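You operate a simulated robot arm through the tools that you are given. There is no shell and no other tool.

You run a simulated robot arm. Do the job below in one go: nothing can be reset, and whatever is moved stays where it is left.

JOB
Take out the filter marked 2 stops, fit the one the tag asks for, run the light test, switch off.
Fine: the old filter goes in the blue rack.

The check looks at the end state, three seconds after you hand in, the way a careful person would. Anything else that was tipped, shoved, dropped, spilled or broken makes it a failure.

ROBOT AND FRAMES
A 6-joint arm with a two-finger parallel gripper, fixed in place. Base frame: the origin is on the floor under the middle of its stand, x ahead of it, y to its left, z up; the work surface is at about z = 0.78. Readings come in m, rad, newtons and seconds.
It reaches about 1.347 m from its shoulder. Its first joint turns from -2.897 to 2.897 rad. Payload 3.91 kg.
Tool frame: the origin (TCP) lies between the finger pads and is the grasp point; the fingertips stand 0.03 m ahead of it; z points along the fingers, y is the line along which they close. Largest opening 0.11 m; finger width 0.02, thickness 0.01; the body of the gripper, 0.048 by 0.112 m, starts 0.055 m behind the TCP.
Orientation is that of the tool frame in the base frame, as a unit quaternion [x, y, z, w]. With the fingers straight down and closing along the base's y, the tool's x points along the base's -x, its y along +y and its z along -z.

CONTROLS
- The arm moves only by the tool arm_command. Its arguments are lists of equal length, an entry for each row: "dp": the shift along the base's x, y, z in units of 400 mm (1.0 is 400 mm), a list of three; "angular": the turn, a rotation vector about the base's x, y, z in units of 120 degrees (1.0 is 120 degrees), a list of three; "jaw": the gripper command, from -1 (shut) to 1 (fully open), values between in proportion. In form: {"dp": [[x, y, z], ...], "angular": [[wx, wy, wz], ...], "jaw": [jaw, ...]}. A call has 1 to 20 rows; each row is the pose to reach, as a shift and turn from the pose commanded when the call began. A call with a number of a shift or a turn outside -1 to 1 is refused whole. A row lasts 0.2 s, in which the tool goes at most 0.05 m and 0.15 rad; a call with a longer step from one row to the next is refused whole, and so is a gripper value outside its range. Where a pose cannot be reached the arm comes as near as it can. A force on the tool above 40 N (or 10 N above the force at the start of the call, whichever is more), or a blocked arm, ends the call early, and 0.2 s more pass. Each finger travels about 0.108 m/s and halts on what it meets, pressing with about 37 N; the grip force reading is that of the motor and also rises with nothing between the fingers. The clock runs only during rows and for 0.2 s after the last one: add rows that repeat a pose to give the fingers time. The reply holds the time, the measured pose of the TCP, the force on the tool along the base axes, the opening and the grip force, in the units named above and with some noise, with the torque about the TCP (base axes, N m) and any sound that the robot's microphone picked up, and new pictures: "views" is both (left out), scene, wrist or none.
- Cameras (640 x 400 px; columns grow to the right, rows downward): "scene" is fixed at [0.0517, 0.4996, 1.5233]; the picture's right is [0.61, -0.79, 0.00], its down [-0.74, -0.57, -0.37] and it looks along [0.29, 0.22, -0.93] (base axes); focal length 214 px, centre (320, 200). "wrist" rides on the gripper at [0.072, 0.017, -0.103] in the tool frame; the picture's right is [-0.23, 0.97, 0.00], its down [-0.76, -0.18, -0.62] and it looks along [-0.61, -0.14, 0.78] (tool axes); focal length 222 px, centre (320, 200). There is no depth. A picture from a camera that has moved, and an enlarged one, comes with that camera's place and axes in the base frame and with its lens.
- zoom(camera, box): a new picture of the part [left, top, right, bottom] of that camera's present view, enlarged. No time passes.
- finish_job(): hands the job in; it is judged then, once.

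Places have to be worked out from the pictures, the camera data and where the tool is seen. Open the gripper and draw the arm clear of the work before you hand the job in, unless the task says otherwise.

The tools are called after ">>>" by a JSON object that holds its "name" and its "arguments". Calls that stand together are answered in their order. arm_command: Moves the arm, as the interface text tells. Its arguments: {"type":"object","properties":{"dp":{"type":"array"},"angular":{"type":"array"},"jaw":{"type":"array"},"views":{"type":"string","enum":["both","scene","wrist","none"]}},"required":["dp","angular","jaw"]} The other tools are called the same way: zoom (camera, box) takes an enlarged picture of a part of a camera's view; finish_job () hands the job in.

At the start:

```text
time_s: 0.0
eef_pos: [0.3454, 0.481, 1.2141]
orientation: [0.0, 1.0, 0.0, 0.0]
ft_force: [0.2, -0.3, 0.2]
moment: [0.03, -0.01, -0.01]
finger_gap: 0.1102
grasp_force: 0.0
```

scene: 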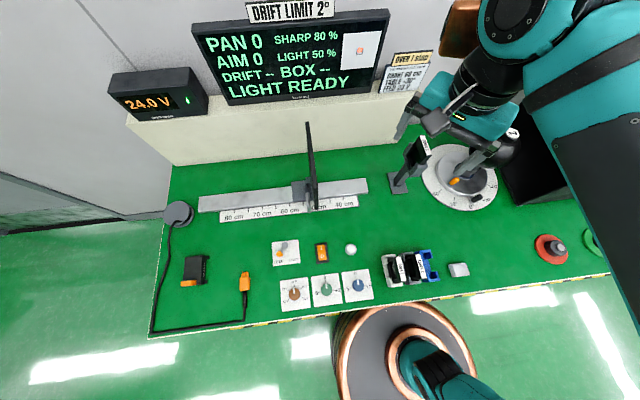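
wrist: 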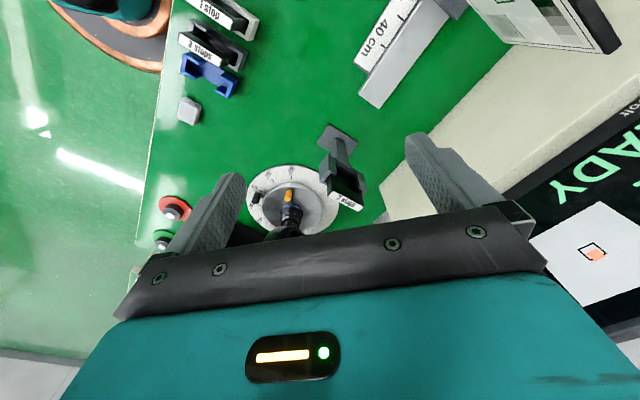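

I'll begin by looking closely at the display, the tags, and the panel from both cameras before moving anything.

>>> {"name": "zoom", "arguments": {"camera": "scene", "box": [190, 0, 440, 110]}}

>>> {"name": "zoom", "arguments": {"camera": "scene", "box": [370, 40, 450, 100]}}

>>> {"name": "zoom", "arguments": {"camera": "scene", "box": [260, 230, 380, 320]}}

>>> {"name": "zoom", "arguments": {"camera": "scene", "box": [370, 230, 490, 300]}}

>>> {"name": "zoom", "arguments": {"camera": "scene", "box": [380, 110, 530, 220]}}

>>> {"name": "zoom", "arguments": {"camera": "wrist", "box": [140, 0, 300, 130]}}

>>> {"name": "zoom", "arguments": {"camera": "wrist", "box": [220, 100, 400, 240]}}

>>> {"name": "zoom", "arguments": {"camera": "scene", "box": [140, 180, 380, 340]}}

```text
2.56 times, centred on (315, 55) of scene
camera zoom: at [0.0517, 0.4996, 1.5233], right [0.61, -0.79, 0.0], down [-0.74, -0.57, -0.37], along [0.29, 0.22, -0.93], focal length 549 px, centre (333, 571)
```

zoom: 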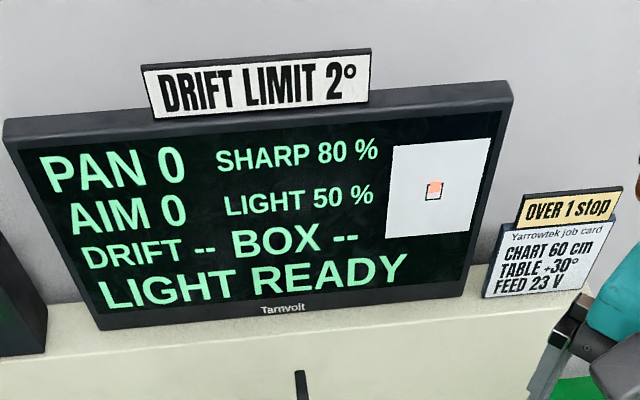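

```text
6.67 times, centred on (410, 70) of scene
camera zoom: at [0.0517, 0.4996, 1.5233], right [0.61, -0.79, 0.0], down [-0.74, -0.57, -0.37], along [0.29, 0.22, -0.93], focal length 1430 px, centre (-280, 1067)
```

zoom: 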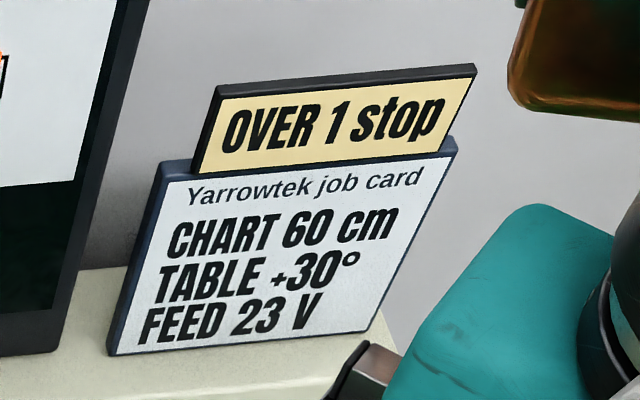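

```text
4.44 times, centred on (320, 275) of scene
camera zoom: at [0.0517, 0.4996, 1.5233], right [0.61, -0.79, 0.0], down [-0.74, -0.57, -0.37], along [0.29, 0.22, -0.93], focal length 953 px, centre (320, -133)
```

zoom: 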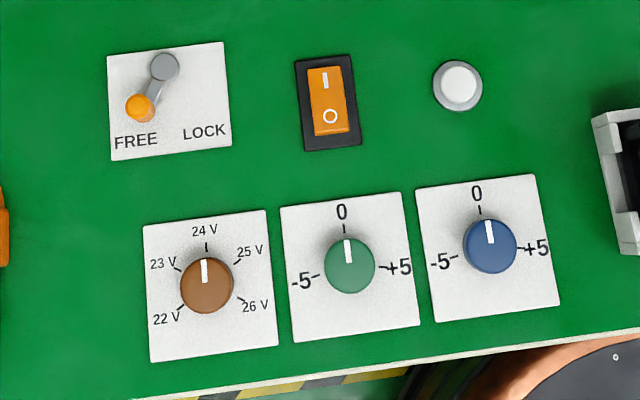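

```text
5.33 times, centred on (430, 265) of scene
camera zoom: at [0.0517, 0.4996, 1.5233], right [0.61, -0.79, 0.0], down [-0.74, -0.57, -0.37], along [0.29, 0.22, -0.93], focal length 1144 px, centre (-267, -147)
```

zoom: 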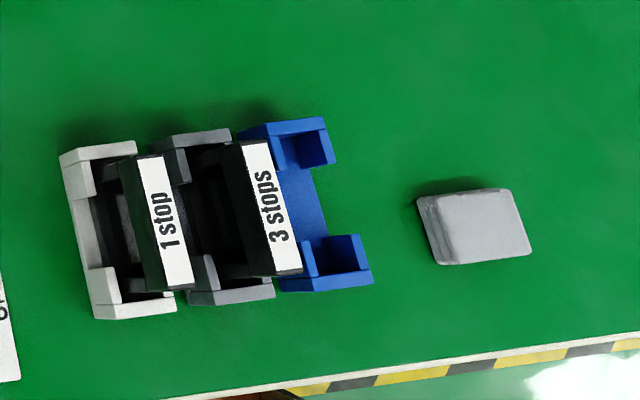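

```text
3.64 times, centred on (455, 165) of scene
camera zoom: at [0.0517, 0.4996, 1.5233], right [0.61, -0.79, 0.0], down [-0.74, -0.57, -0.37], along [0.29, 0.22, -0.93], focal length 780 px, centre (-171, 327)
```

zoom: 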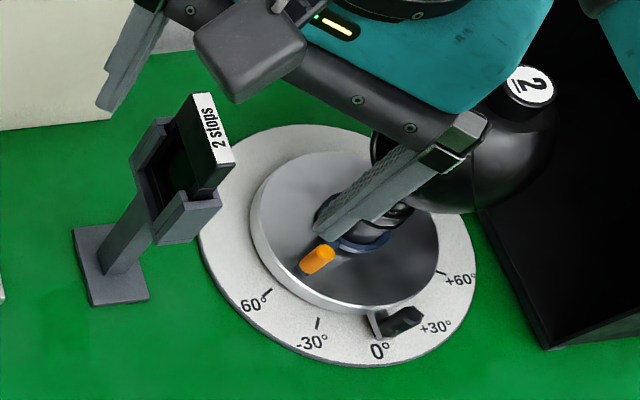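

```text
3.08 times, centred on (220, 65) of wrist
camera zoom: at [0.2741, 0.4978, 1.3189], right [0.23, 0.97, 0.0], down [0.76, -0.18, 0.62], along [0.61, -0.14, -0.78], focal length 684 px, centre (628, 615)
```

zoom: 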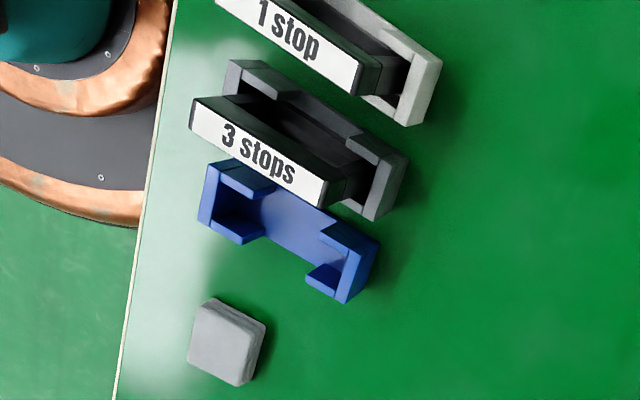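

```text
2.86 times, centred on (310, 170) of wrist
camera zoom: at [0.2741, 0.4978, 1.3189], right [0.23, 0.97, 0.0], down [0.76, -0.18, 0.62], along [0.61, -0.14, -0.78], focal length 635 px, centre (349, 286)
```

zoom: 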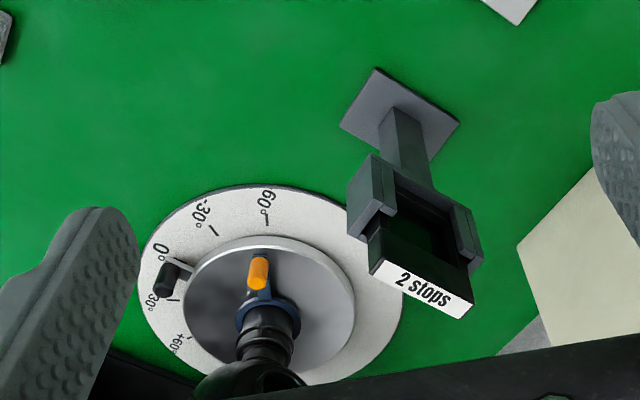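

```text
2.50 times, centred on (260, 260) of scene
camera zoom: at [0.0517, 0.4996, 1.5233], right [0.61, -0.79, 0.0], down [-0.74, -0.57, -0.37], along [0.29, 0.22, -0.93], focal length 536 px, centre (470, 50)
```

zoom: 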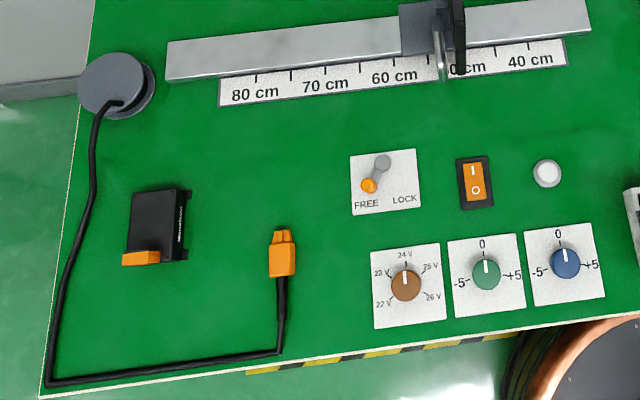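

The display shows "LIGHT READY", the tag reads "OVER 1 stop" with a 2-stop filter fitted, so one more stop of filter, the 3 stops, is needed. I'll zoom in on the buttons on the right and the rest of the wrist view.

>>> {"name": "zoom", "arguments": {"camera": "wrist", "box": [130, 170, 230, 260]}}

>>> {"name": "zoom", "arguments": {"camera": "scene", "box": [500, 200, 640, 300]}}

>>> {"name": "zoom", "arguments": {"camera": "scene", "box": [280, 110, 380, 220]}}

>>> {"name": "zoom", "arguments": {"camera": "scene", "box": [330, 230, 380, 270]}}

```text
4.44 times, centred on (180, 215) of wrist
camera zoom: at [0.2741, 0.4978, 1.3189], right [0.23, 0.97, 0.0], down [0.76, -0.18, 0.62], along [0.61, -0.14, -0.78], focal length 987 px, centre (942, 133)
```

zoom: 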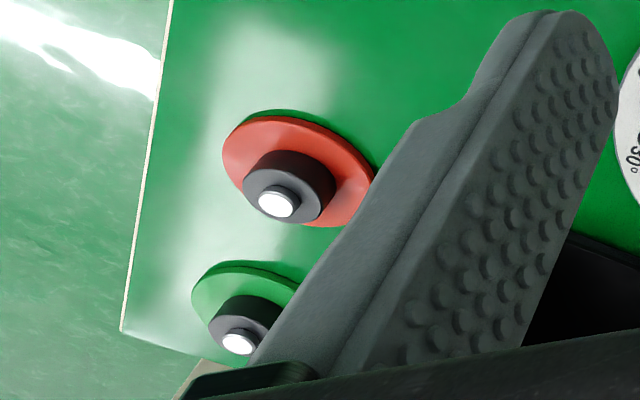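

```text
4.00 times, centred on (570, 250) of scene
camera zoom: at [0.0517, 0.4996, 1.5233], right [0.61, -0.79, 0.0], down [-0.74, -0.57, -0.37], along [0.29, 0.22, -0.93], focal length 858 px, centre (-680, 0)
```

zoom: 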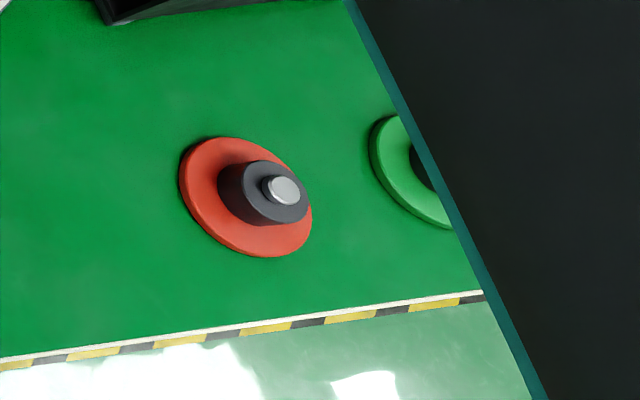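

```text
3.64 times, centred on (330, 165) of scene
camera zoom: at [0.0517, 0.4996, 1.5233], right [0.61, -0.79, 0.0], down [-0.74, -0.57, -0.37], along [0.29, 0.22, -0.93], focal length 780 px, centre (284, 327)
```

zoom: 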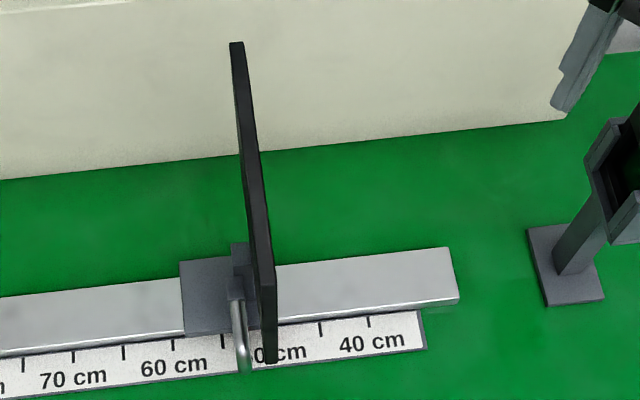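

```text
10.00 times, centred on (355, 250) of scene
camera zoom: at [0.0517, 0.4996, 1.5233], right [0.61, -0.79, 0.0], down [-0.74, -0.57, -0.37], along [0.29, 0.22, -0.93], focal length 2145 px, centre (-30, -300)
```

zoom: 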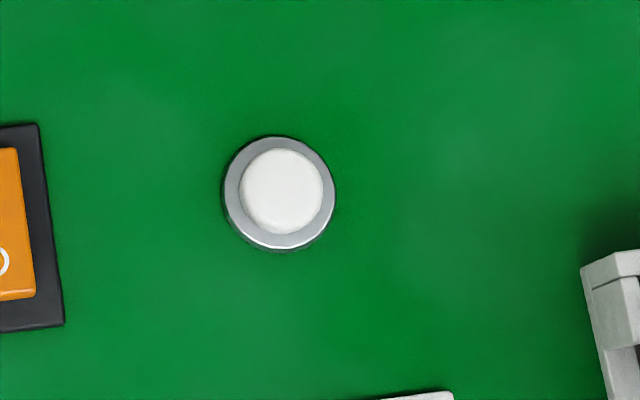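

The red and green pucks look like output stands, which this job doesn't use. The holder with the 2-stop filter triangulates to about (0.518, 0.487), and the racks sit near (0.23–0.31, 0.26–0.34), with the bench turned about 45° to the base. I'll move up and back and yaw about 44° so the gripper lines up with the bench and the scene view clears.

>>> {"name": "arm_command", "arguments": {"dp": [[0, -0.06, 0.015], [-0.005, -0.12, 0.03], [-0.01, -0.18, 0.045], [-0.02, -0.25, 0.06], [-0.03, -0.32, 0.075], [-0.0375, -0.3775, 0.09]], "angular": [[0, 0, 0.062], [0, 0, 0.124], [0, 0, 0.186], [0, 0, 0.248], [0, 0, 0.31], [0, 0, 0.37]], "jaw": [1, 1, 1, 1, 1, 1], "views": "both"}}

```text
time_s: 1.4
eef_pos: [0.332, 0.3317, 1.251]
orientation: [-0.379, 0.925, 0.0, 0.0]
ft_force: [0.0, 0.6, -0.2]
moment: [-0.02, -0.01, 0.03]
finger_gap: 0.11
grasp_force: 0.2
camera wrist: at [0.2689, 0.2923, 1.355], right [-0.52, 0.85, 0.0], down [0.67, 0.41, 0.62], along [0.53, 0.32, -0.78], focal length 222 px, centre (320, 200)
```

scene: 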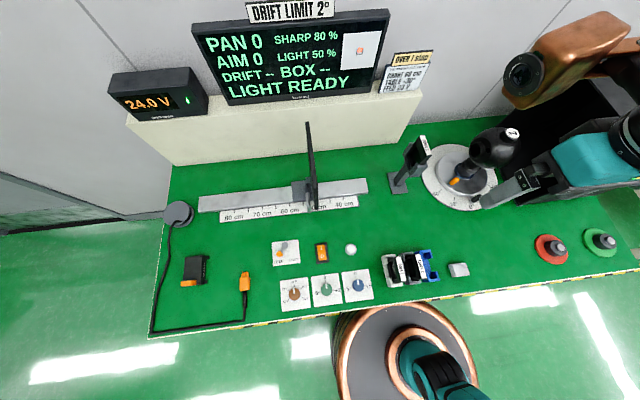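
wrist: 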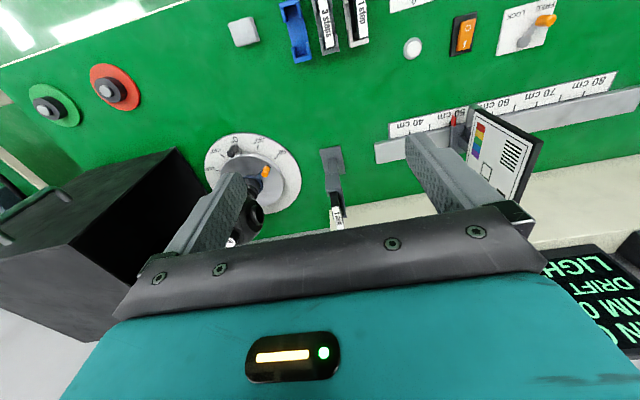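

The view is clear now and the gripper sits over the camera stand area. I'll zoom in on the holder, racks and display from the scene and wrist cameras.

>>> {"name": "zoom", "arguments": {"camera": "scene", "box": [380, 110, 540, 220]}}

>>> {"name": "zoom", "arguments": {"camera": "wrist", "box": [200, 120, 380, 250]}}

>>> {"name": "zoom", "arguments": {"camera": "wrist", "box": [210, 0, 390, 80]}}

>>> {"name": "zoom", "arguments": {"camera": "wrist", "box": [380, 0, 640, 200]}}

```text
3.64 times, centred on (460, 165) of scene
camera zoom: at [0.0517, 0.4996, 1.5233], right [0.61, -0.79, 0.0], down [-0.74, -0.57, -0.37], along [0.29, 0.22, -0.93], focal length 780 px, centre (-189, 327)
```

zoom: 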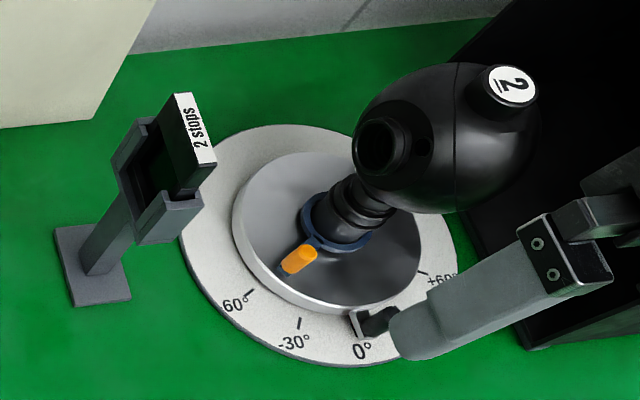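

```text
3.08 times, centred on (290, 185) of wrist
camera zoom: at [0.2689, 0.2923, 1.355], right [-0.52, 0.85, 0.0], down [0.67, 0.41, 0.62], along [0.53, 0.32, -0.78], focal length 684 px, centre (412, 246)
```

zoom: 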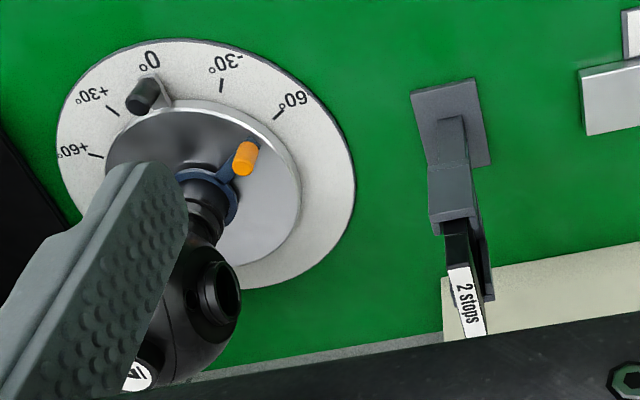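

```text
3.56 times, centred on (300, 40) of wrist
camera zoom: at [0.2689, 0.2923, 1.355], right [-0.52, 0.85, 0.0], down [0.67, 0.41, 0.62], along [0.53, 0.32, -0.78], focal length 790 px, centre (391, 769)
```

zoom: 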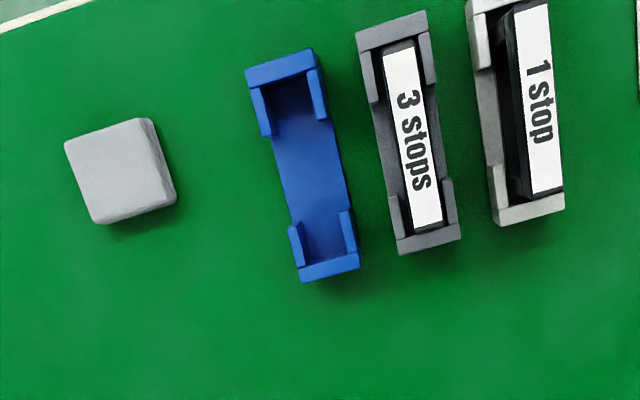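

```text
2.00 times, centred on (510, 100) of wrist
camera zoom: at [0.2689, 0.2923, 1.355], right [-0.52, 0.85, 0.0], down [0.67, 0.41, 0.62], along [0.53, 0.32, -0.78], focal length 444 px, centre (-60, 400)
```

zoom: 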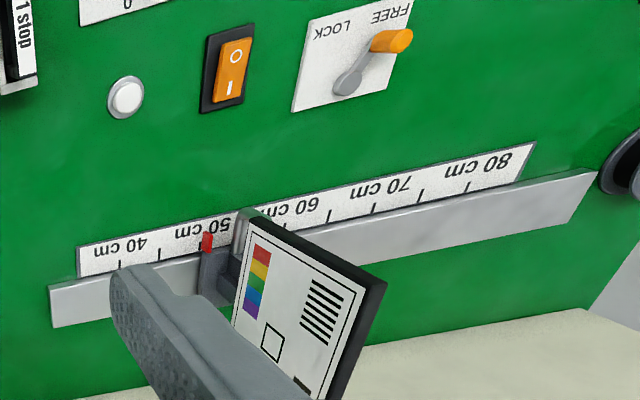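

The three views agree that the filter top in the holder is at about (0.5205, 0.488, 1.02), with its width along 44.5° and its thickness across the finger closing direction. I'll go above it at z≈1.15 and check the alignment before descending.

>>> {"name": "arm_command", "arguments": {"dp": [[0.068, 0.0565, 0], [0.136, 0.113, -0.02], [0.204, 0.169, -0.06], [0.272, 0.226, -0.12], [0.34, 0.282, -0.17], [0.408, 0.339, -0.21], [0.475, 0.395, -0.25], [0.475, 0.395, -0.25]], "angular": [[0, 0, 0], [0, 0, 0], [0, 0, 0], [0, 0, 0], [0, 0, 0], [0, 0, 0], [0, 0, 0], [0, 0, 0]], "jaw": [1, 1, 1, 1, 1, 1, 1, 1], "views": "both"}}

```text
time_s: 3.2
eef_pos: [0.518, 0.4887, 1.1507]
orientation: [-0.378, 0.926, 0.0, 0.0]
ft_force: [-0.7, -0.1, -0.4]
moment: [0.0, 0.01, 0.0]
finger_gap: 0.1099
grasp_force: 0.1
camera wrist: at [0.4567, 0.4492, 1.2551], right [-0.52, 0.86, 0.0], down [0.67, 0.41, 0.62], along [0.53, 0.32, -0.78], focal length 222 px, centre (320, 200)
```

scene: 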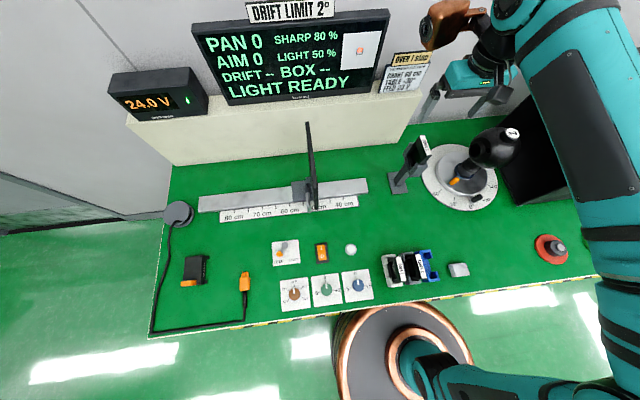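
wrist: 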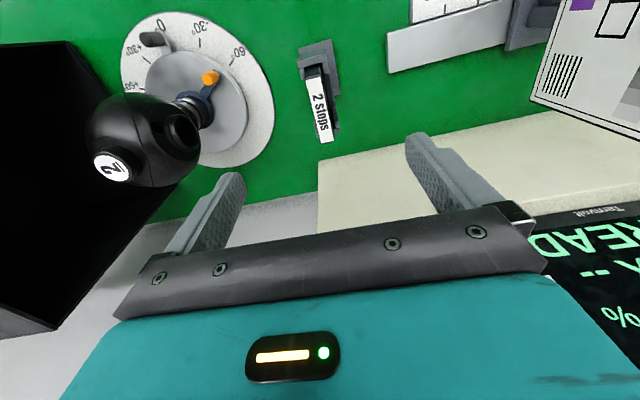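

The label is visible below and between the fingers. I'll zoom in to measure its offset from the line straight below the TCP.

>>> {"name": "zoom", "arguments": {"camera": "wrist", "box": [270, 20, 370, 160]}}

>>> {"name": "zoom", "arguments": {"camera": "scene", "box": [380, 70, 520, 210]}}

```text
2.86 times, centred on (320, 90) of wrist
camera zoom: at [0.4567, 0.4492, 1.2551], right [-0.52, 0.86, 0.0], down [0.67, 0.41, 0.62], along [0.53, 0.32, -0.78], focal length 635 px, centre (320, 514)
```

zoom: 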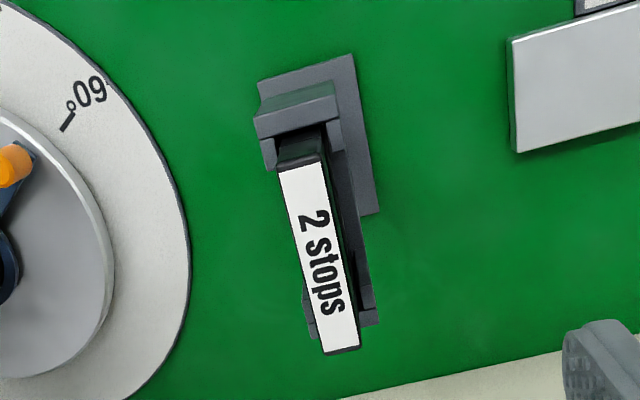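

```text
2.86 times, centred on (450, 140) of scene
camera zoom: at [0.0517, 0.4996, 1.5233], right [0.61, -0.79, 0.0], down [-0.74, -0.57, -0.37], along [0.29, 0.22, -0.93], focal length 613 px, centre (-51, 371)
```

zoom: 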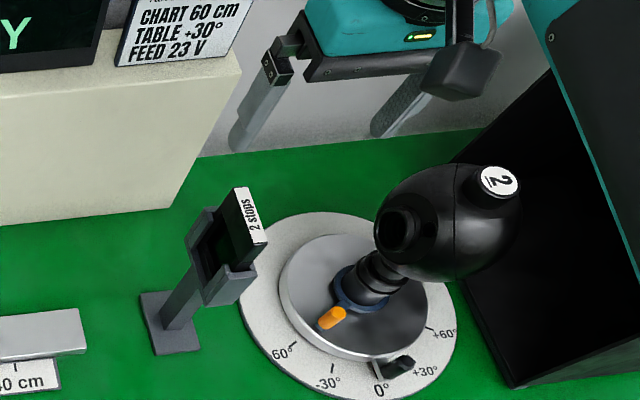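

The filter sits within about 2 mm of the point straight below the TCP, and the yaw matches. I'll part-close the jaw to about 55 mm for clearance and go straight down to z≈1.013.

>>> {"name": "arm_command", "arguments": {"dp": [[0, 0, 0], [0, 0, -0.08], [0, 0, -0.16], [0, 0, -0.23], [0, 0, -0.29], [0, 0, -0.343], [0, 0, -0.343]], "angular": [[0, 0, 0], [0, 0, 0], [0, 0, 0], [0, 0, 0], [0, 0, 0], [0, 0, 0], [0, 0, 0]], "jaw": [0.3, 0, 0, 0, 0, 0, 0], "views": "both"}}

```text
time_s: 4.8
eef_pos: [0.5207, 0.4898, 1.0141]
orientation: [-0.378, 0.926, 0.0, 0.0]
ft_force: [1.1, -0.7, 0.8]
moment: [-0.02, 0.03, -0.02]
finger_gap: 0.0553
grasp_force: 0.0
camera wrist: at [0.4583, 0.4501, 1.1185], right [-0.52, 0.85, 0.0], down [0.67, 0.41, 0.62], along [0.53, 0.32, -0.78], focal length 222 px, centre (320, 200)
```

scene: 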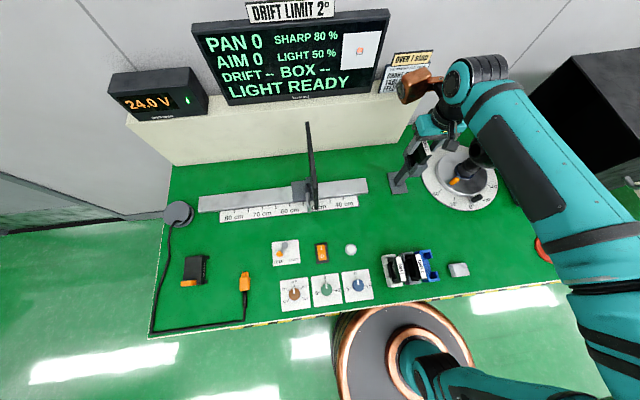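
wrist: 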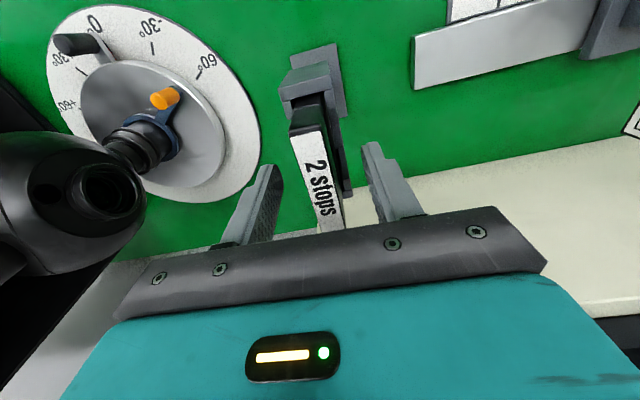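

The label lies between the fingers at about the TCP pixel (320, 189). A quick zoom will confirm centring and grip depth before closing.

>>> {"name": "zoom", "arguments": {"camera": "wrist", "box": [210, 30, 430, 240]}}

>>> {"name": "zoom", "arguments": {"camera": "scene", "box": [380, 90, 480, 210]}}

```text
1.90 times, centred on (320, 135) of wrist
camera zoom: at [0.4583, 0.4501, 1.1185], right [-0.52, 0.85, 0.0], down [0.67, 0.41, 0.62], along [0.53, 0.32, -0.78], focal length 423 px, centre (320, 324)
```

zoom: 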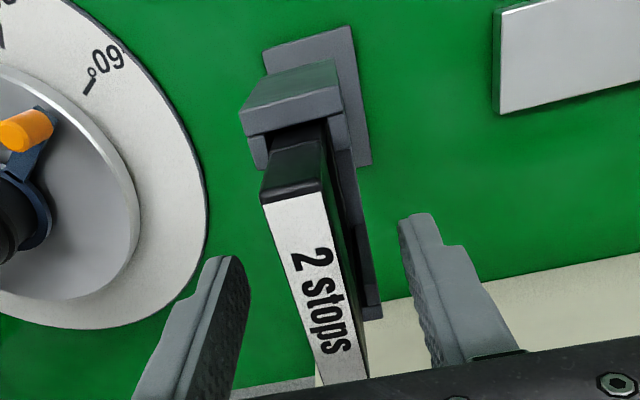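

```text
3.33 times, centred on (430, 150) of scene
camera zoom: at [0.0517, 0.4996, 1.5233], right [0.61, -0.79, 0.0], down [-0.74, -0.57, -0.37], along [0.29, 0.22, -0.93], focal length 715 px, centre (-47, 367)
```

zoom: 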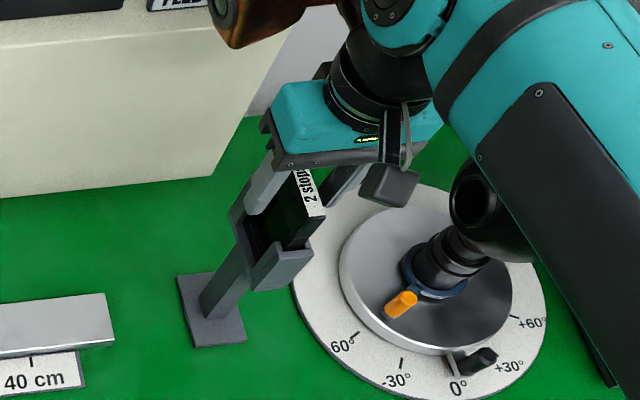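

Grip depth is good: the TCP is about 5 mm below the filter top. The filter is roughly 1.5 mm to the left (−e1) of the TCP, so I'll nudge that way and narrow the jaw to about 24 mm to check centring before clamping.

>>> {"name": "arm_command", "arguments": {"dp": [[-0.0027, 0.0026, 0], [-0.0027, 0.0026, 0], [-0.0027, 0.0026, 0]], "angular": [[0, 0, 0], [0, 0, 0], [0, 0, 0]], "jaw": [0, -0.4, -0.56], "views": "wrist"}}

>>> {"name": "zoom", "arguments": {"camera": "wrist", "box": [240, 90, 400, 240]}}

```text
time_s: 5.6
eef_pos: [0.5192, 0.4906, 1.0132]
orientation: [-0.378, 0.926, 0.0, 0.0]
ft_force: [-0.2, -0.1, 0.1]
moment: [-0.02, 0.0, 0.01]
finger_gap: 0.0242
grasp_force: 0.0
camera wrist: at [0.4572, 0.451, 1.1182], right [-0.52, 0.85, 0.0], down [0.67, 0.41, 0.62], along [0.53, 0.32, -0.78], focal length 222 px, centre (320, 200)
```

wrist: 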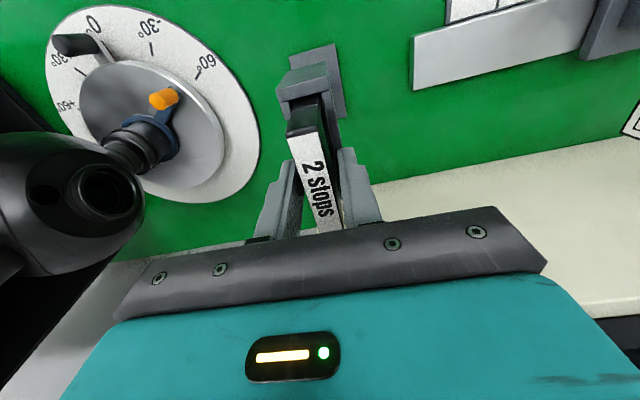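

```text
2.67 times, centred on (320, 165) of wrist
camera zoom: at [0.4572, 0.451, 1.1182], right [-0.52, 0.85, 0.0], down [0.67, 0.41, 0.62], along [0.53, 0.32, -0.78], focal length 592 px, centre (320, 293)
```

zoom: 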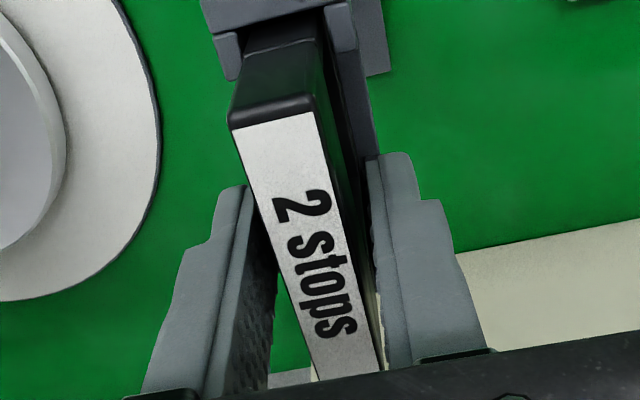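

The gaps work out nearly equal, about 23 px and 20 px at pad height, so it's centred. Clamping now.

>>> {"name": "arm_command", "arguments": {"dp": [[0, 0, 0], [0, 0, 0], [0, 0, 0], [0, 0, 0]], "angular": [[0, 0, 0], [0, 0, 0], [0, 0, 0], [0, 0, 0]], "jaw": [-0.75, -1, -1, -1], "views": "wrist"}}

```text
time_s: 6.6
eef_pos: [0.5207, 0.4909, 1.0139]
orientation: [-0.378, 0.926, -0.001, 0.0]
ft_force: [0.4, -0.2, -0.2]
moment: [0.03, 0.0, 0.01]
finger_gap: 0.0152
grasp_force: 37.2
camera wrist: at [0.4573, 0.451, 1.1182], right [-0.52, 0.85, 0.0], down [0.67, 0.41, 0.62], along [0.53, 0.32, -0.78], focal length 222 px, centre (320, 200)
```

wrist: 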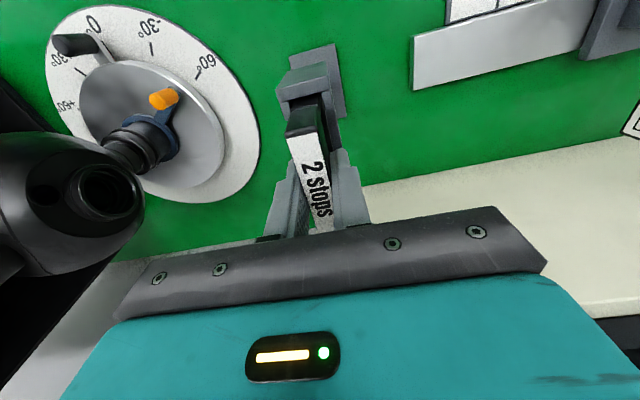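

Gripped cleanly on a 15 mm thick filter with no side load. I'll lift straight up slowly first to clear the cradle.

>>> {"name": "arm_command", "arguments": {"dp": [[0, 0, 0.02], [0, 0, 0.05], [0, 0, 0.09], [0, 0, 0.14], [0, 0, 0.2], [0, 0, 0.27], [0, 0, 0.35], [0, 0, 0.4], [0, 0, 0.4]], "angular": [[0, 0, 0], [0, 0, 0], [0, 0, 0], [0, 0, 0], [0, 0, 0], [0, 0, 0], [0, 0, 0], [0, 0, 0], [0, 0, 0]], "jaw": [-1, -1, -1, -1, -1, -1, -1, -1, -1], "views": "both"}}

>>> {"name": "zoom", "arguments": {"camera": "scene", "box": [380, 60, 500, 210]}}

>>> {"name": "zoom", "arguments": {"camera": "wrist", "box": [230, 20, 410, 240]}}

```text
time_s: 8.6
eef_pos: [0.5197, 0.4884, 1.1725]
orientation: [-0.378, 0.926, 0.0, 0.0]
ft_force: [-0.6, -0.3, -0.1]
moment: [0.0, -0.01, -0.02]
finger_gap: 0.0153
grasp_force: 37.3
camera wrist: at [0.457, 0.4492, 1.2767], right [-0.52, 0.85, 0.0], down [0.67, 0.41, 0.62], along [0.53, 0.32, -0.78], focal length 222 px, centre (320, 200)
```

scene: 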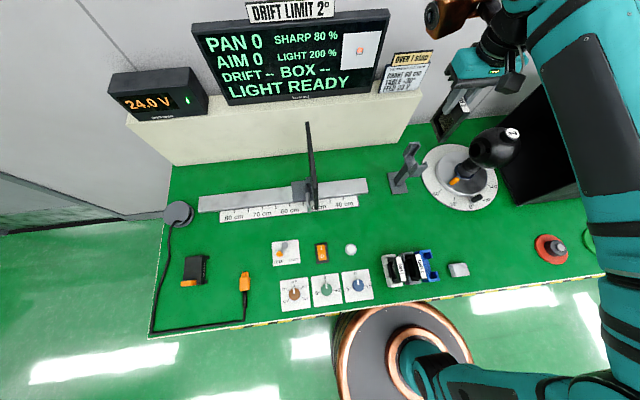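
wrist: 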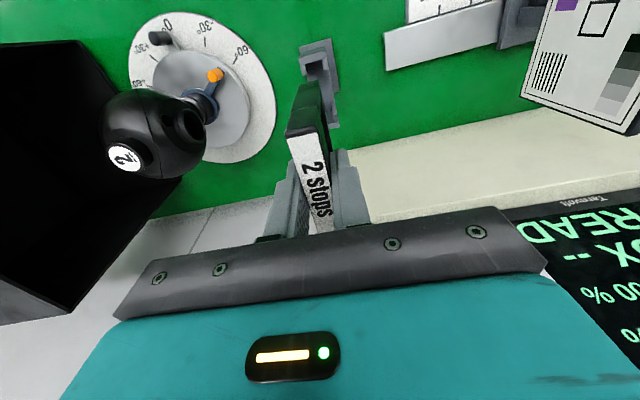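

```text
2.67 times, centred on (440, 135) of scene
camera zoom: at [0.0517, 0.4996, 1.5233], right [0.61, -0.79, 0.0], down [-0.74, -0.57, -0.37], along [0.29, 0.22, -0.93], focal length 572 px, centre (0, 373)
```

zoom: 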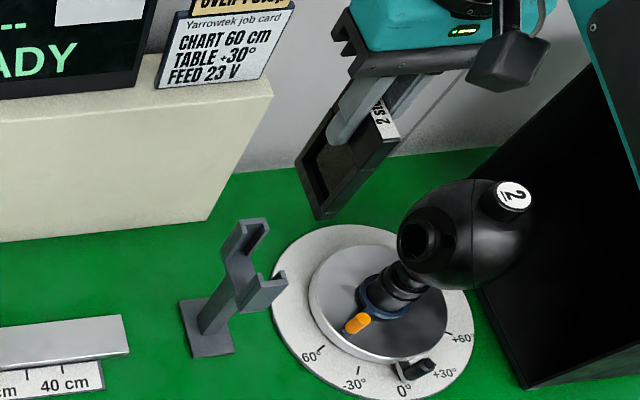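

```text
1.82 times, centred on (320, 130) of wrist
camera zoom: at [0.457, 0.4492, 1.2767], right [-0.52, 0.85, 0.0], down [0.67, 0.41, 0.62], along [0.53, 0.32, -0.78], focal length 404 px, centre (320, 327)
```

zoom: 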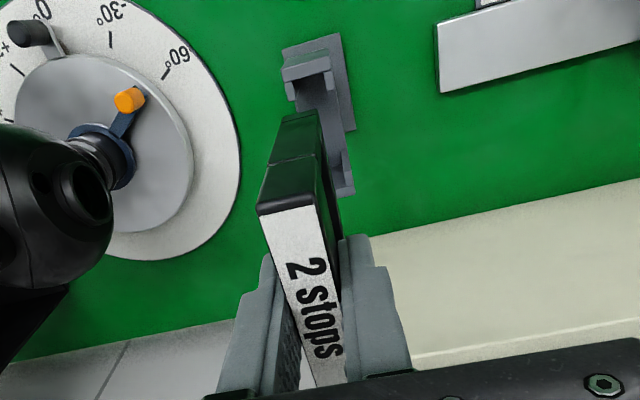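

The 2-stop filter is out, LIGHT now reads 200%, and nothing else moved. I'll carry it at height toward the racks, stopping slightly beyond the blue rack so I can see the slot.

>>> {"name": "arm_command", "arguments": {"dp": [[-0.055, -0.058, 0], [-0.115, -0.123, 0], [-0.175, -0.187, 0], [-0.235, -0.251, 0], [-0.295, -0.315, 0], [-0.355, -0.379, 0], [-0.41, -0.438, 0], [-0.45, -0.48, 0], [-0.465, -0.496, 0], [-0.465, -0.496, 0]], "angular": [[0, 0, 0], [0, 0, 0], [0, 0, 0], [0, 0, 0], [0, 0, 0], [0, 0, 0], [0, 0, 0], [0, 0, 0], [0, 0, 0], [0, 0, 0]], "jaw": [-1, -1, -1, -1, -1, -1, -1, -1, -1, -1], "views": "both"}}

```text
time_s: 10.8
eef_pos: [0.3323, 0.2902, 1.1735]
orientation: [-0.378, 0.926, 0.0, 0.0]
ft_force: [0.3, 0.1, -0.9]
moment: [0.0, 0.0, 0.01]
finger_gap: 0.0153
grasp_force: 36.9
camera wrist: at [0.2705, 0.2513, 1.2777], right [-0.52, 0.85, 0.0], down [0.67, 0.41, 0.62], along [0.53, 0.32, -0.78], focal length 222 px, centre (320, 200)
```

scene: 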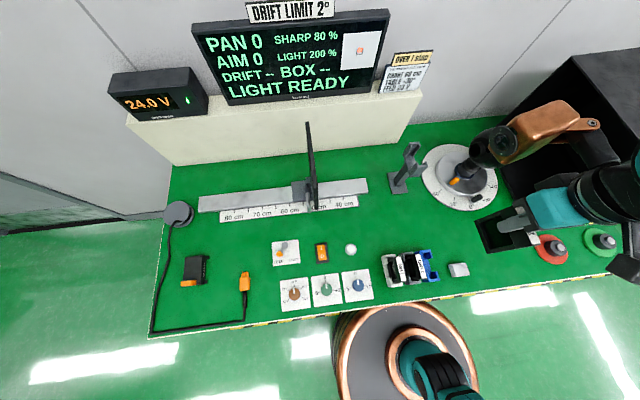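
wrist: 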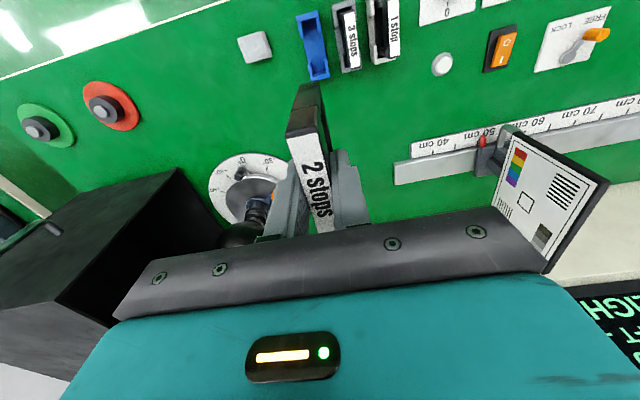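

Held steadily, and the racks are visible just above the filter in the wrist view. I'll zoom in to locate the blue slot precisely.

>>> {"name": "zoom", "arguments": {"camera": "wrist", "box": [270, 0, 430, 100]}}

>>> {"name": "zoom", "arguments": {"camera": "scene", "box": [370, 230, 470, 300]}}

```text
4.00 times, centred on (350, 50) of wrist
camera zoom: at [0.2705, 0.2513, 1.2777], right [-0.52, 0.85, 0.0], down [0.67, 0.41, 0.62], along [0.53, 0.32, -0.78], focal length 888 px, centre (200, 800)
```

zoom: 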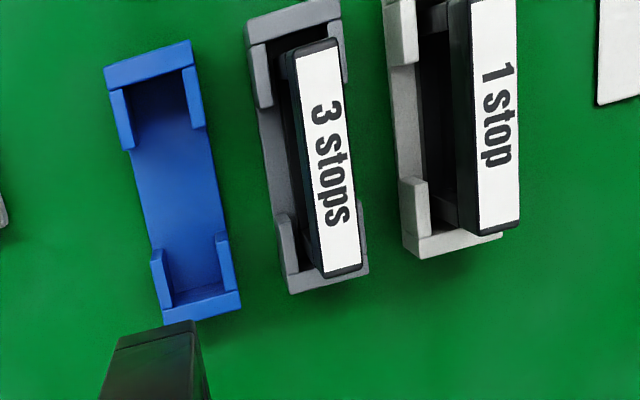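

```text
5.71 times, centred on (420, 265) of scene
camera zoom: at [0.0517, 0.4996, 1.5233], right [0.61, -0.79, 0.0], down [-0.74, -0.57, -0.37], along [0.29, 0.22, -0.93], focal length 1226 px, centre (-251, -171)
```

zoom: 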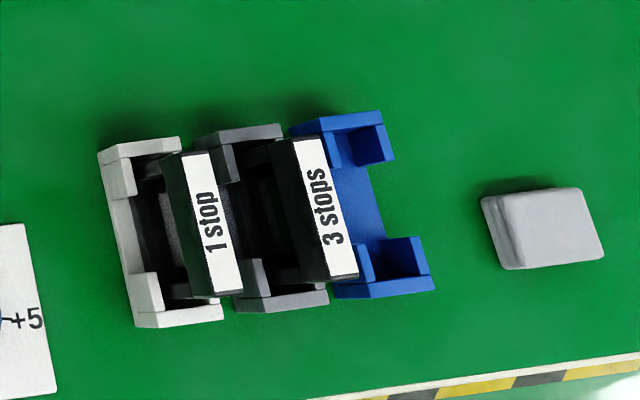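

I'll zoom closer on the blue rack and the grey rack to pick out their corners accurately.

>>> {"name": "zoom", "arguments": {"camera": "wrist", "box": [285, 0, 345, 90]}}

>>> {"name": "zoom", "arguments": {"camera": "wrist", "box": [325, 0, 375, 80]}}

>>> {"name": "zoom", "arguments": {"camera": "scene", "box": [405, 240, 455, 290]}}

```text
4.44 times, centred on (315, 45) of wrist
camera zoom: at [0.2705, 0.2513, 1.2777], right [-0.52, 0.85, 0.0], down [0.67, 0.41, 0.62], along [0.53, 0.32, -0.78], focal length 987 px, centre (342, 889)
```

zoom: 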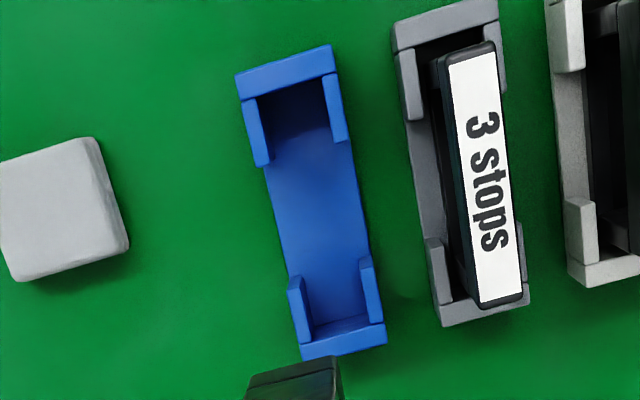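

```text
5.00 times, centred on (350, 40) of wrist
camera zoom: at [0.2705, 0.2513, 1.2777], right [-0.52, 0.85, 0.0], down [0.67, 0.41, 0.62], along [0.53, 0.32, -0.78], focal length 1111 px, centre (170, 1000)
```

zoom: 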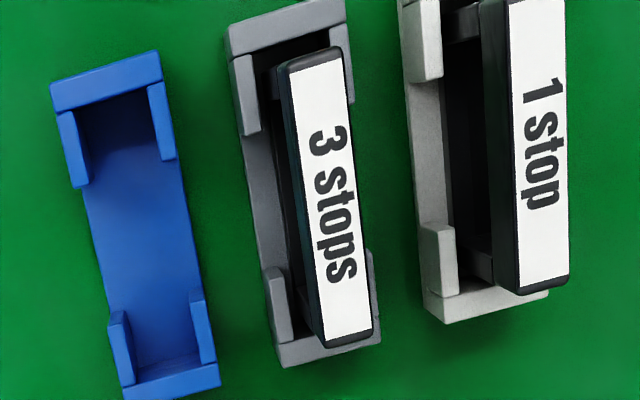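

```text
8.00 times, centred on (430, 265) of scene
camera zoom: at [0.0517, 0.4996, 1.5233], right [0.61, -0.79, 0.0], down [-0.74, -0.57, -0.37], along [0.29, 0.22, -0.93], focal length 1716 px, centre (-560, -320)
```

zoom: 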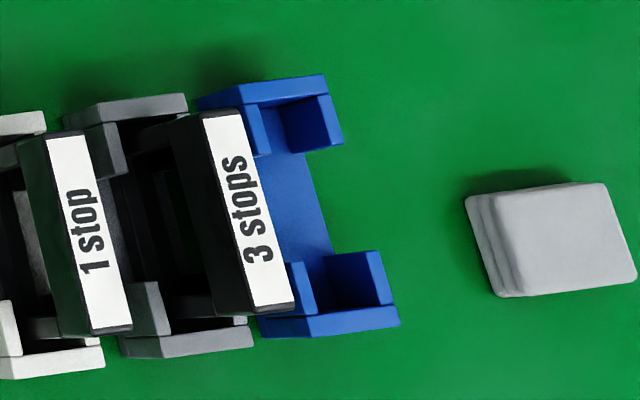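

The slot centre comes out about (−29.6, −28.8) mm from the current TCP, with about 3.5 mm clearance on each side and 4 mm at the ends. I'll move over the slot at height, then lower partway to TCP z≈1.0 and re-check.

>>> {"name": "arm_command", "arguments": {"dp": [[-0.037, -0.036, 0], [-0.074, -0.072, 0], [-0.074, -0.072, -0.08], [-0.074, -0.072, -0.18], [-0.074, -0.072, -0.28], [-0.074, -0.072, -0.37], [-0.074, -0.072, -0.434], [-0.074, -0.072, -0.434]], "angular": [[0, 0, 0], [0, 0, 0], [0, 0, 0], [0, 0, 0], [0, 0, 0], [0, 0, 0], [0, 0, 0], [0, 0, 0]], "jaw": [-1, -1, -1, -1, -1, -1, -1, -1], "views": "both"}}

>>> {"name": "zoom", "arguments": {"camera": "wrist", "box": [240, 20, 400, 140]}}

>>> {"name": "zoom", "arguments": {"camera": "scene", "box": [370, 190, 510, 300]}}

```text
time_s: 12.6
eef_pos: [0.3016, 0.2622, 0.9994]
orientation: [-0.378, 0.926, -0.001, 0.0]
ft_force: [-0.6, 0.2, -0.4]
moment: [-0.02, 0.02, 0.01]
finger_gap: 0.0151
grasp_force: 36.8
camera wrist: at [0.2404, 0.2223, 1.1038], right [-0.52, 0.85, 0.0], down [0.67, 0.41, 0.62], along [0.53, 0.32, -0.78], focal length 222 px, centre (320, 200)
```

scene: 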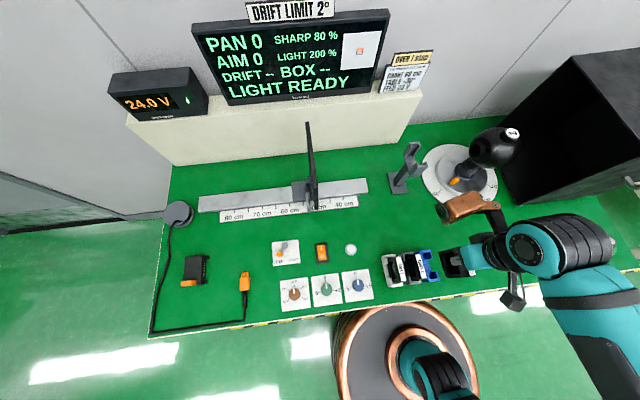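
wrist: 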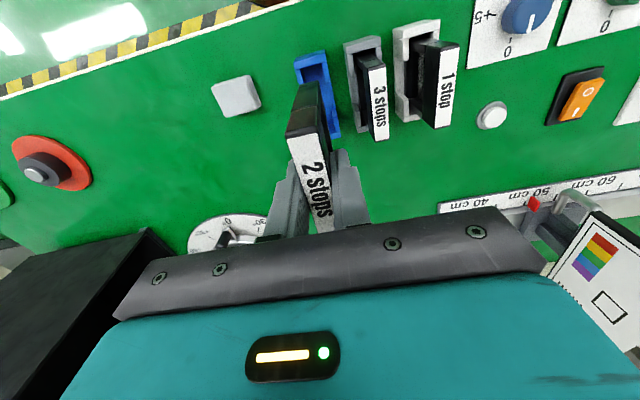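

```text
3.33 times, centred on (320, 80) of wrist
camera zoom: at [0.2404, 0.2223, 1.1038], right [-0.52, 0.85, 0.0], down [0.67, 0.41, 0.62], along [0.53, 0.32, -0.78], focal length 740 px, centre (320, 600)
```

zoom: 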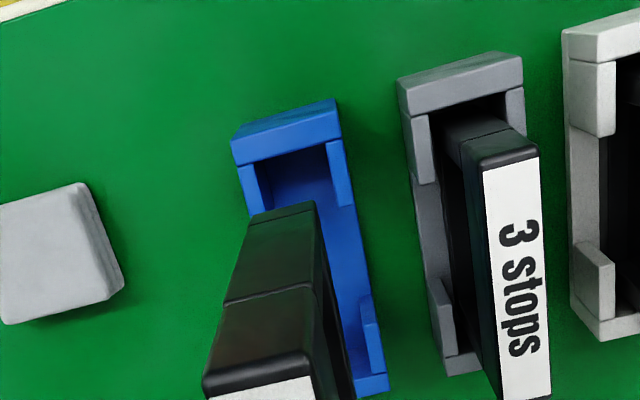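

```text
3.64 times, centred on (440, 245) of scene
camera zoom: at [0.0517, 0.4996, 1.5233], right [0.61, -0.79, 0.0], down [-0.74, -0.57, -0.37], along [0.29, 0.22, -0.93], focal length 780 px, centre (-116, 36)
```

zoom: 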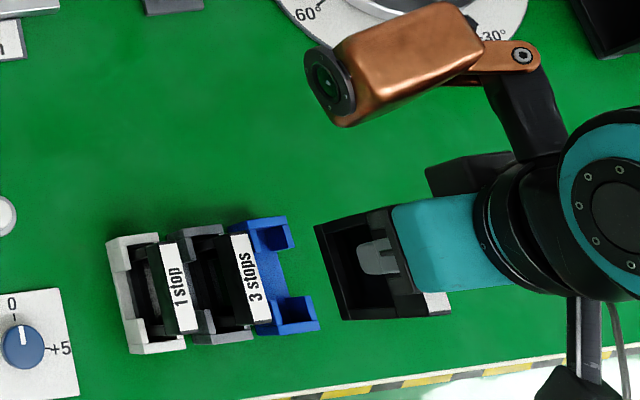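

Recomputing from this view, the slot mid-line is within about 0.5 mm of the tool axis and the end clearances are about 4 mm, so it's aligned. Lowering gently to TCP z≈0.925 while watching the force.

>>> {"name": "arm_command", "arguments": {"dp": [[0, 0, -0.04], [0, 0, -0.08], [0, 0, -0.11], [0, 0, -0.14], [0, 0, -0.165], [0, 0, -0.186], [0, 0, -0.186]], "angular": [[0, 0, 0], [0, 0, 0], [0, 0, 0], [0, 0, 0], [0, 0, 0], [0, 0, 0], [0, 0, 0]], "jaw": [-1, -1, -1, -1, -1, -1, -1], "views": "both"}}

>>> {"name": "zoom", "arguments": {"camera": "wrist", "box": [240, 20, 400, 140]}}

>>> {"name": "zoom", "arguments": {"camera": "scene", "box": [370, 190, 510, 300]}}

```text
time_s: 14.2
eef_pos: [0.3042, 0.2624, 0.9264]
orientation: [-0.378, 0.926, 0.0, 0.0]
ft_force: [0.3, 0.5, -0.2]
moment: [0.0, 0.03, 0.04]
finger_gap: 0.0154
grasp_force: 37.0
camera wrist: at [0.2413, 0.2226, 1.0298], right [-0.52, 0.85, 0.0], down [0.67, 0.41, 0.62], along [0.53, 0.32, -0.78], focal length 222 px, centre (320, 200)
```

scene: 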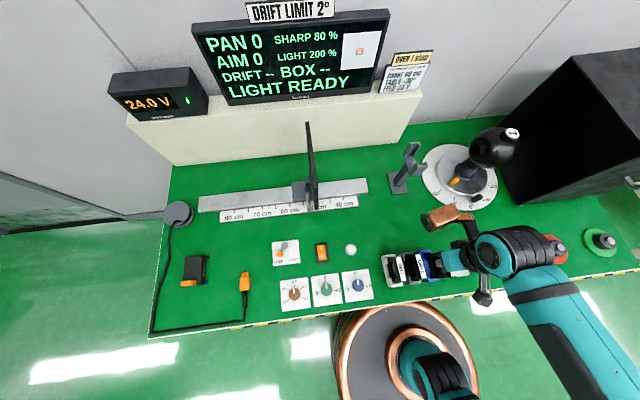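
wrist: 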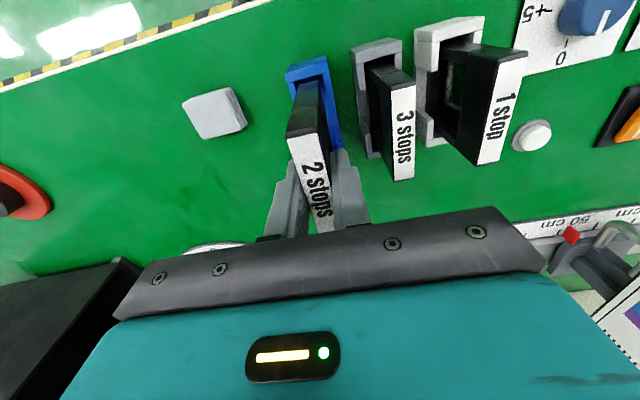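

```text
3.33 times, centred on (320, 80) of wrist
camera zoom: at [0.2413, 0.2226, 1.0298], right [-0.52, 0.85, 0.0], down [0.67, 0.41, 0.62], along [0.53, 0.32, -0.78], focal length 740 px, centre (320, 600)
```

zoom: 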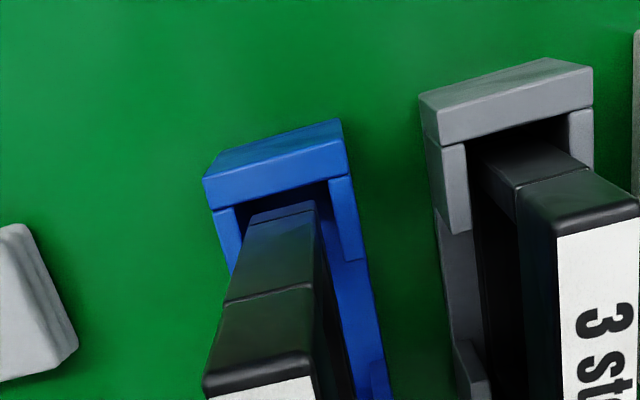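

```text
3.64 times, centred on (440, 245) of scene
camera zoom: at [0.0517, 0.4996, 1.5233], right [0.61, -0.79, 0.0], down [-0.74, -0.57, -0.37], along [0.29, 0.22, -0.93], focal length 780 px, centre (-116, 36)
```

zoom: 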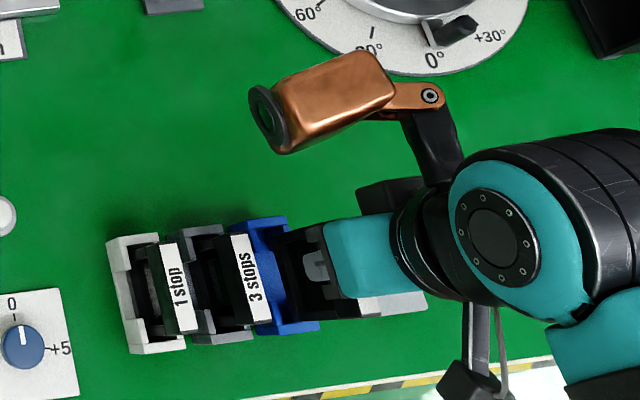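

The filter's bottom edge is centred between the blue lips, with no contact force. Continuing down in small steps to z≈0.90.

>>> {"name": "arm_command", "arguments": {"dp": [[0, 0, -0.015], [0, 0, -0.03], [0, 0, -0.045], [0, 0, -0.06], [0, 0, -0.06]], "angular": [[0, 0, 0], [0, 0, 0], [0, 0, 0], [0, 0, 0], [0, 0, 0]], "jaw": [-1, -1, -1, -1, -1], "views": "wrist"}}

>>> {"name": "zoom", "arguments": {"camera": "wrist", "box": [240, 20, 440, 240]}}

```text
time_s: 15.4
eef_pos: [0.3032, 0.2616, 0.9011]
orientation: [-0.378, 0.926, 0.0, 0.0]
ft_force: [-0.1, -0.1, -1.6]
moment: [-0.01, 0.0, 0.04]
finger_gap: 0.0152
grasp_force: 37.3
camera wrist: at [0.2411, 0.2227, 1.0055], right [-0.52, 0.85, 0.0], down [0.67, 0.41, 0.62], along [0.53, 0.32, -0.78], focal length 222 px, centre (320, 200)
```

wrist: 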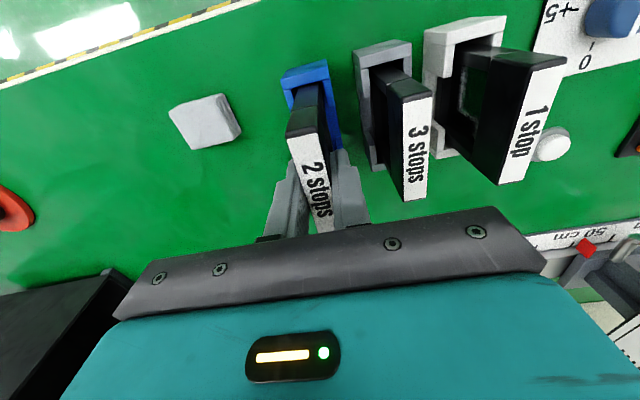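

```text
1.82 times, centred on (340, 130) of wrist
camera zoom: at [0.2411, 0.2227, 1.0055], right [-0.52, 0.85, 0.0], down [0.67, 0.41, 0.62], along [0.53, 0.32, -0.78], focal length 404 px, centre (284, 327)
```

zoom: 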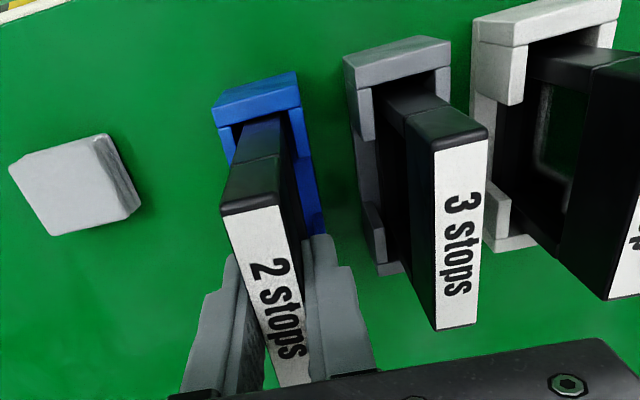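

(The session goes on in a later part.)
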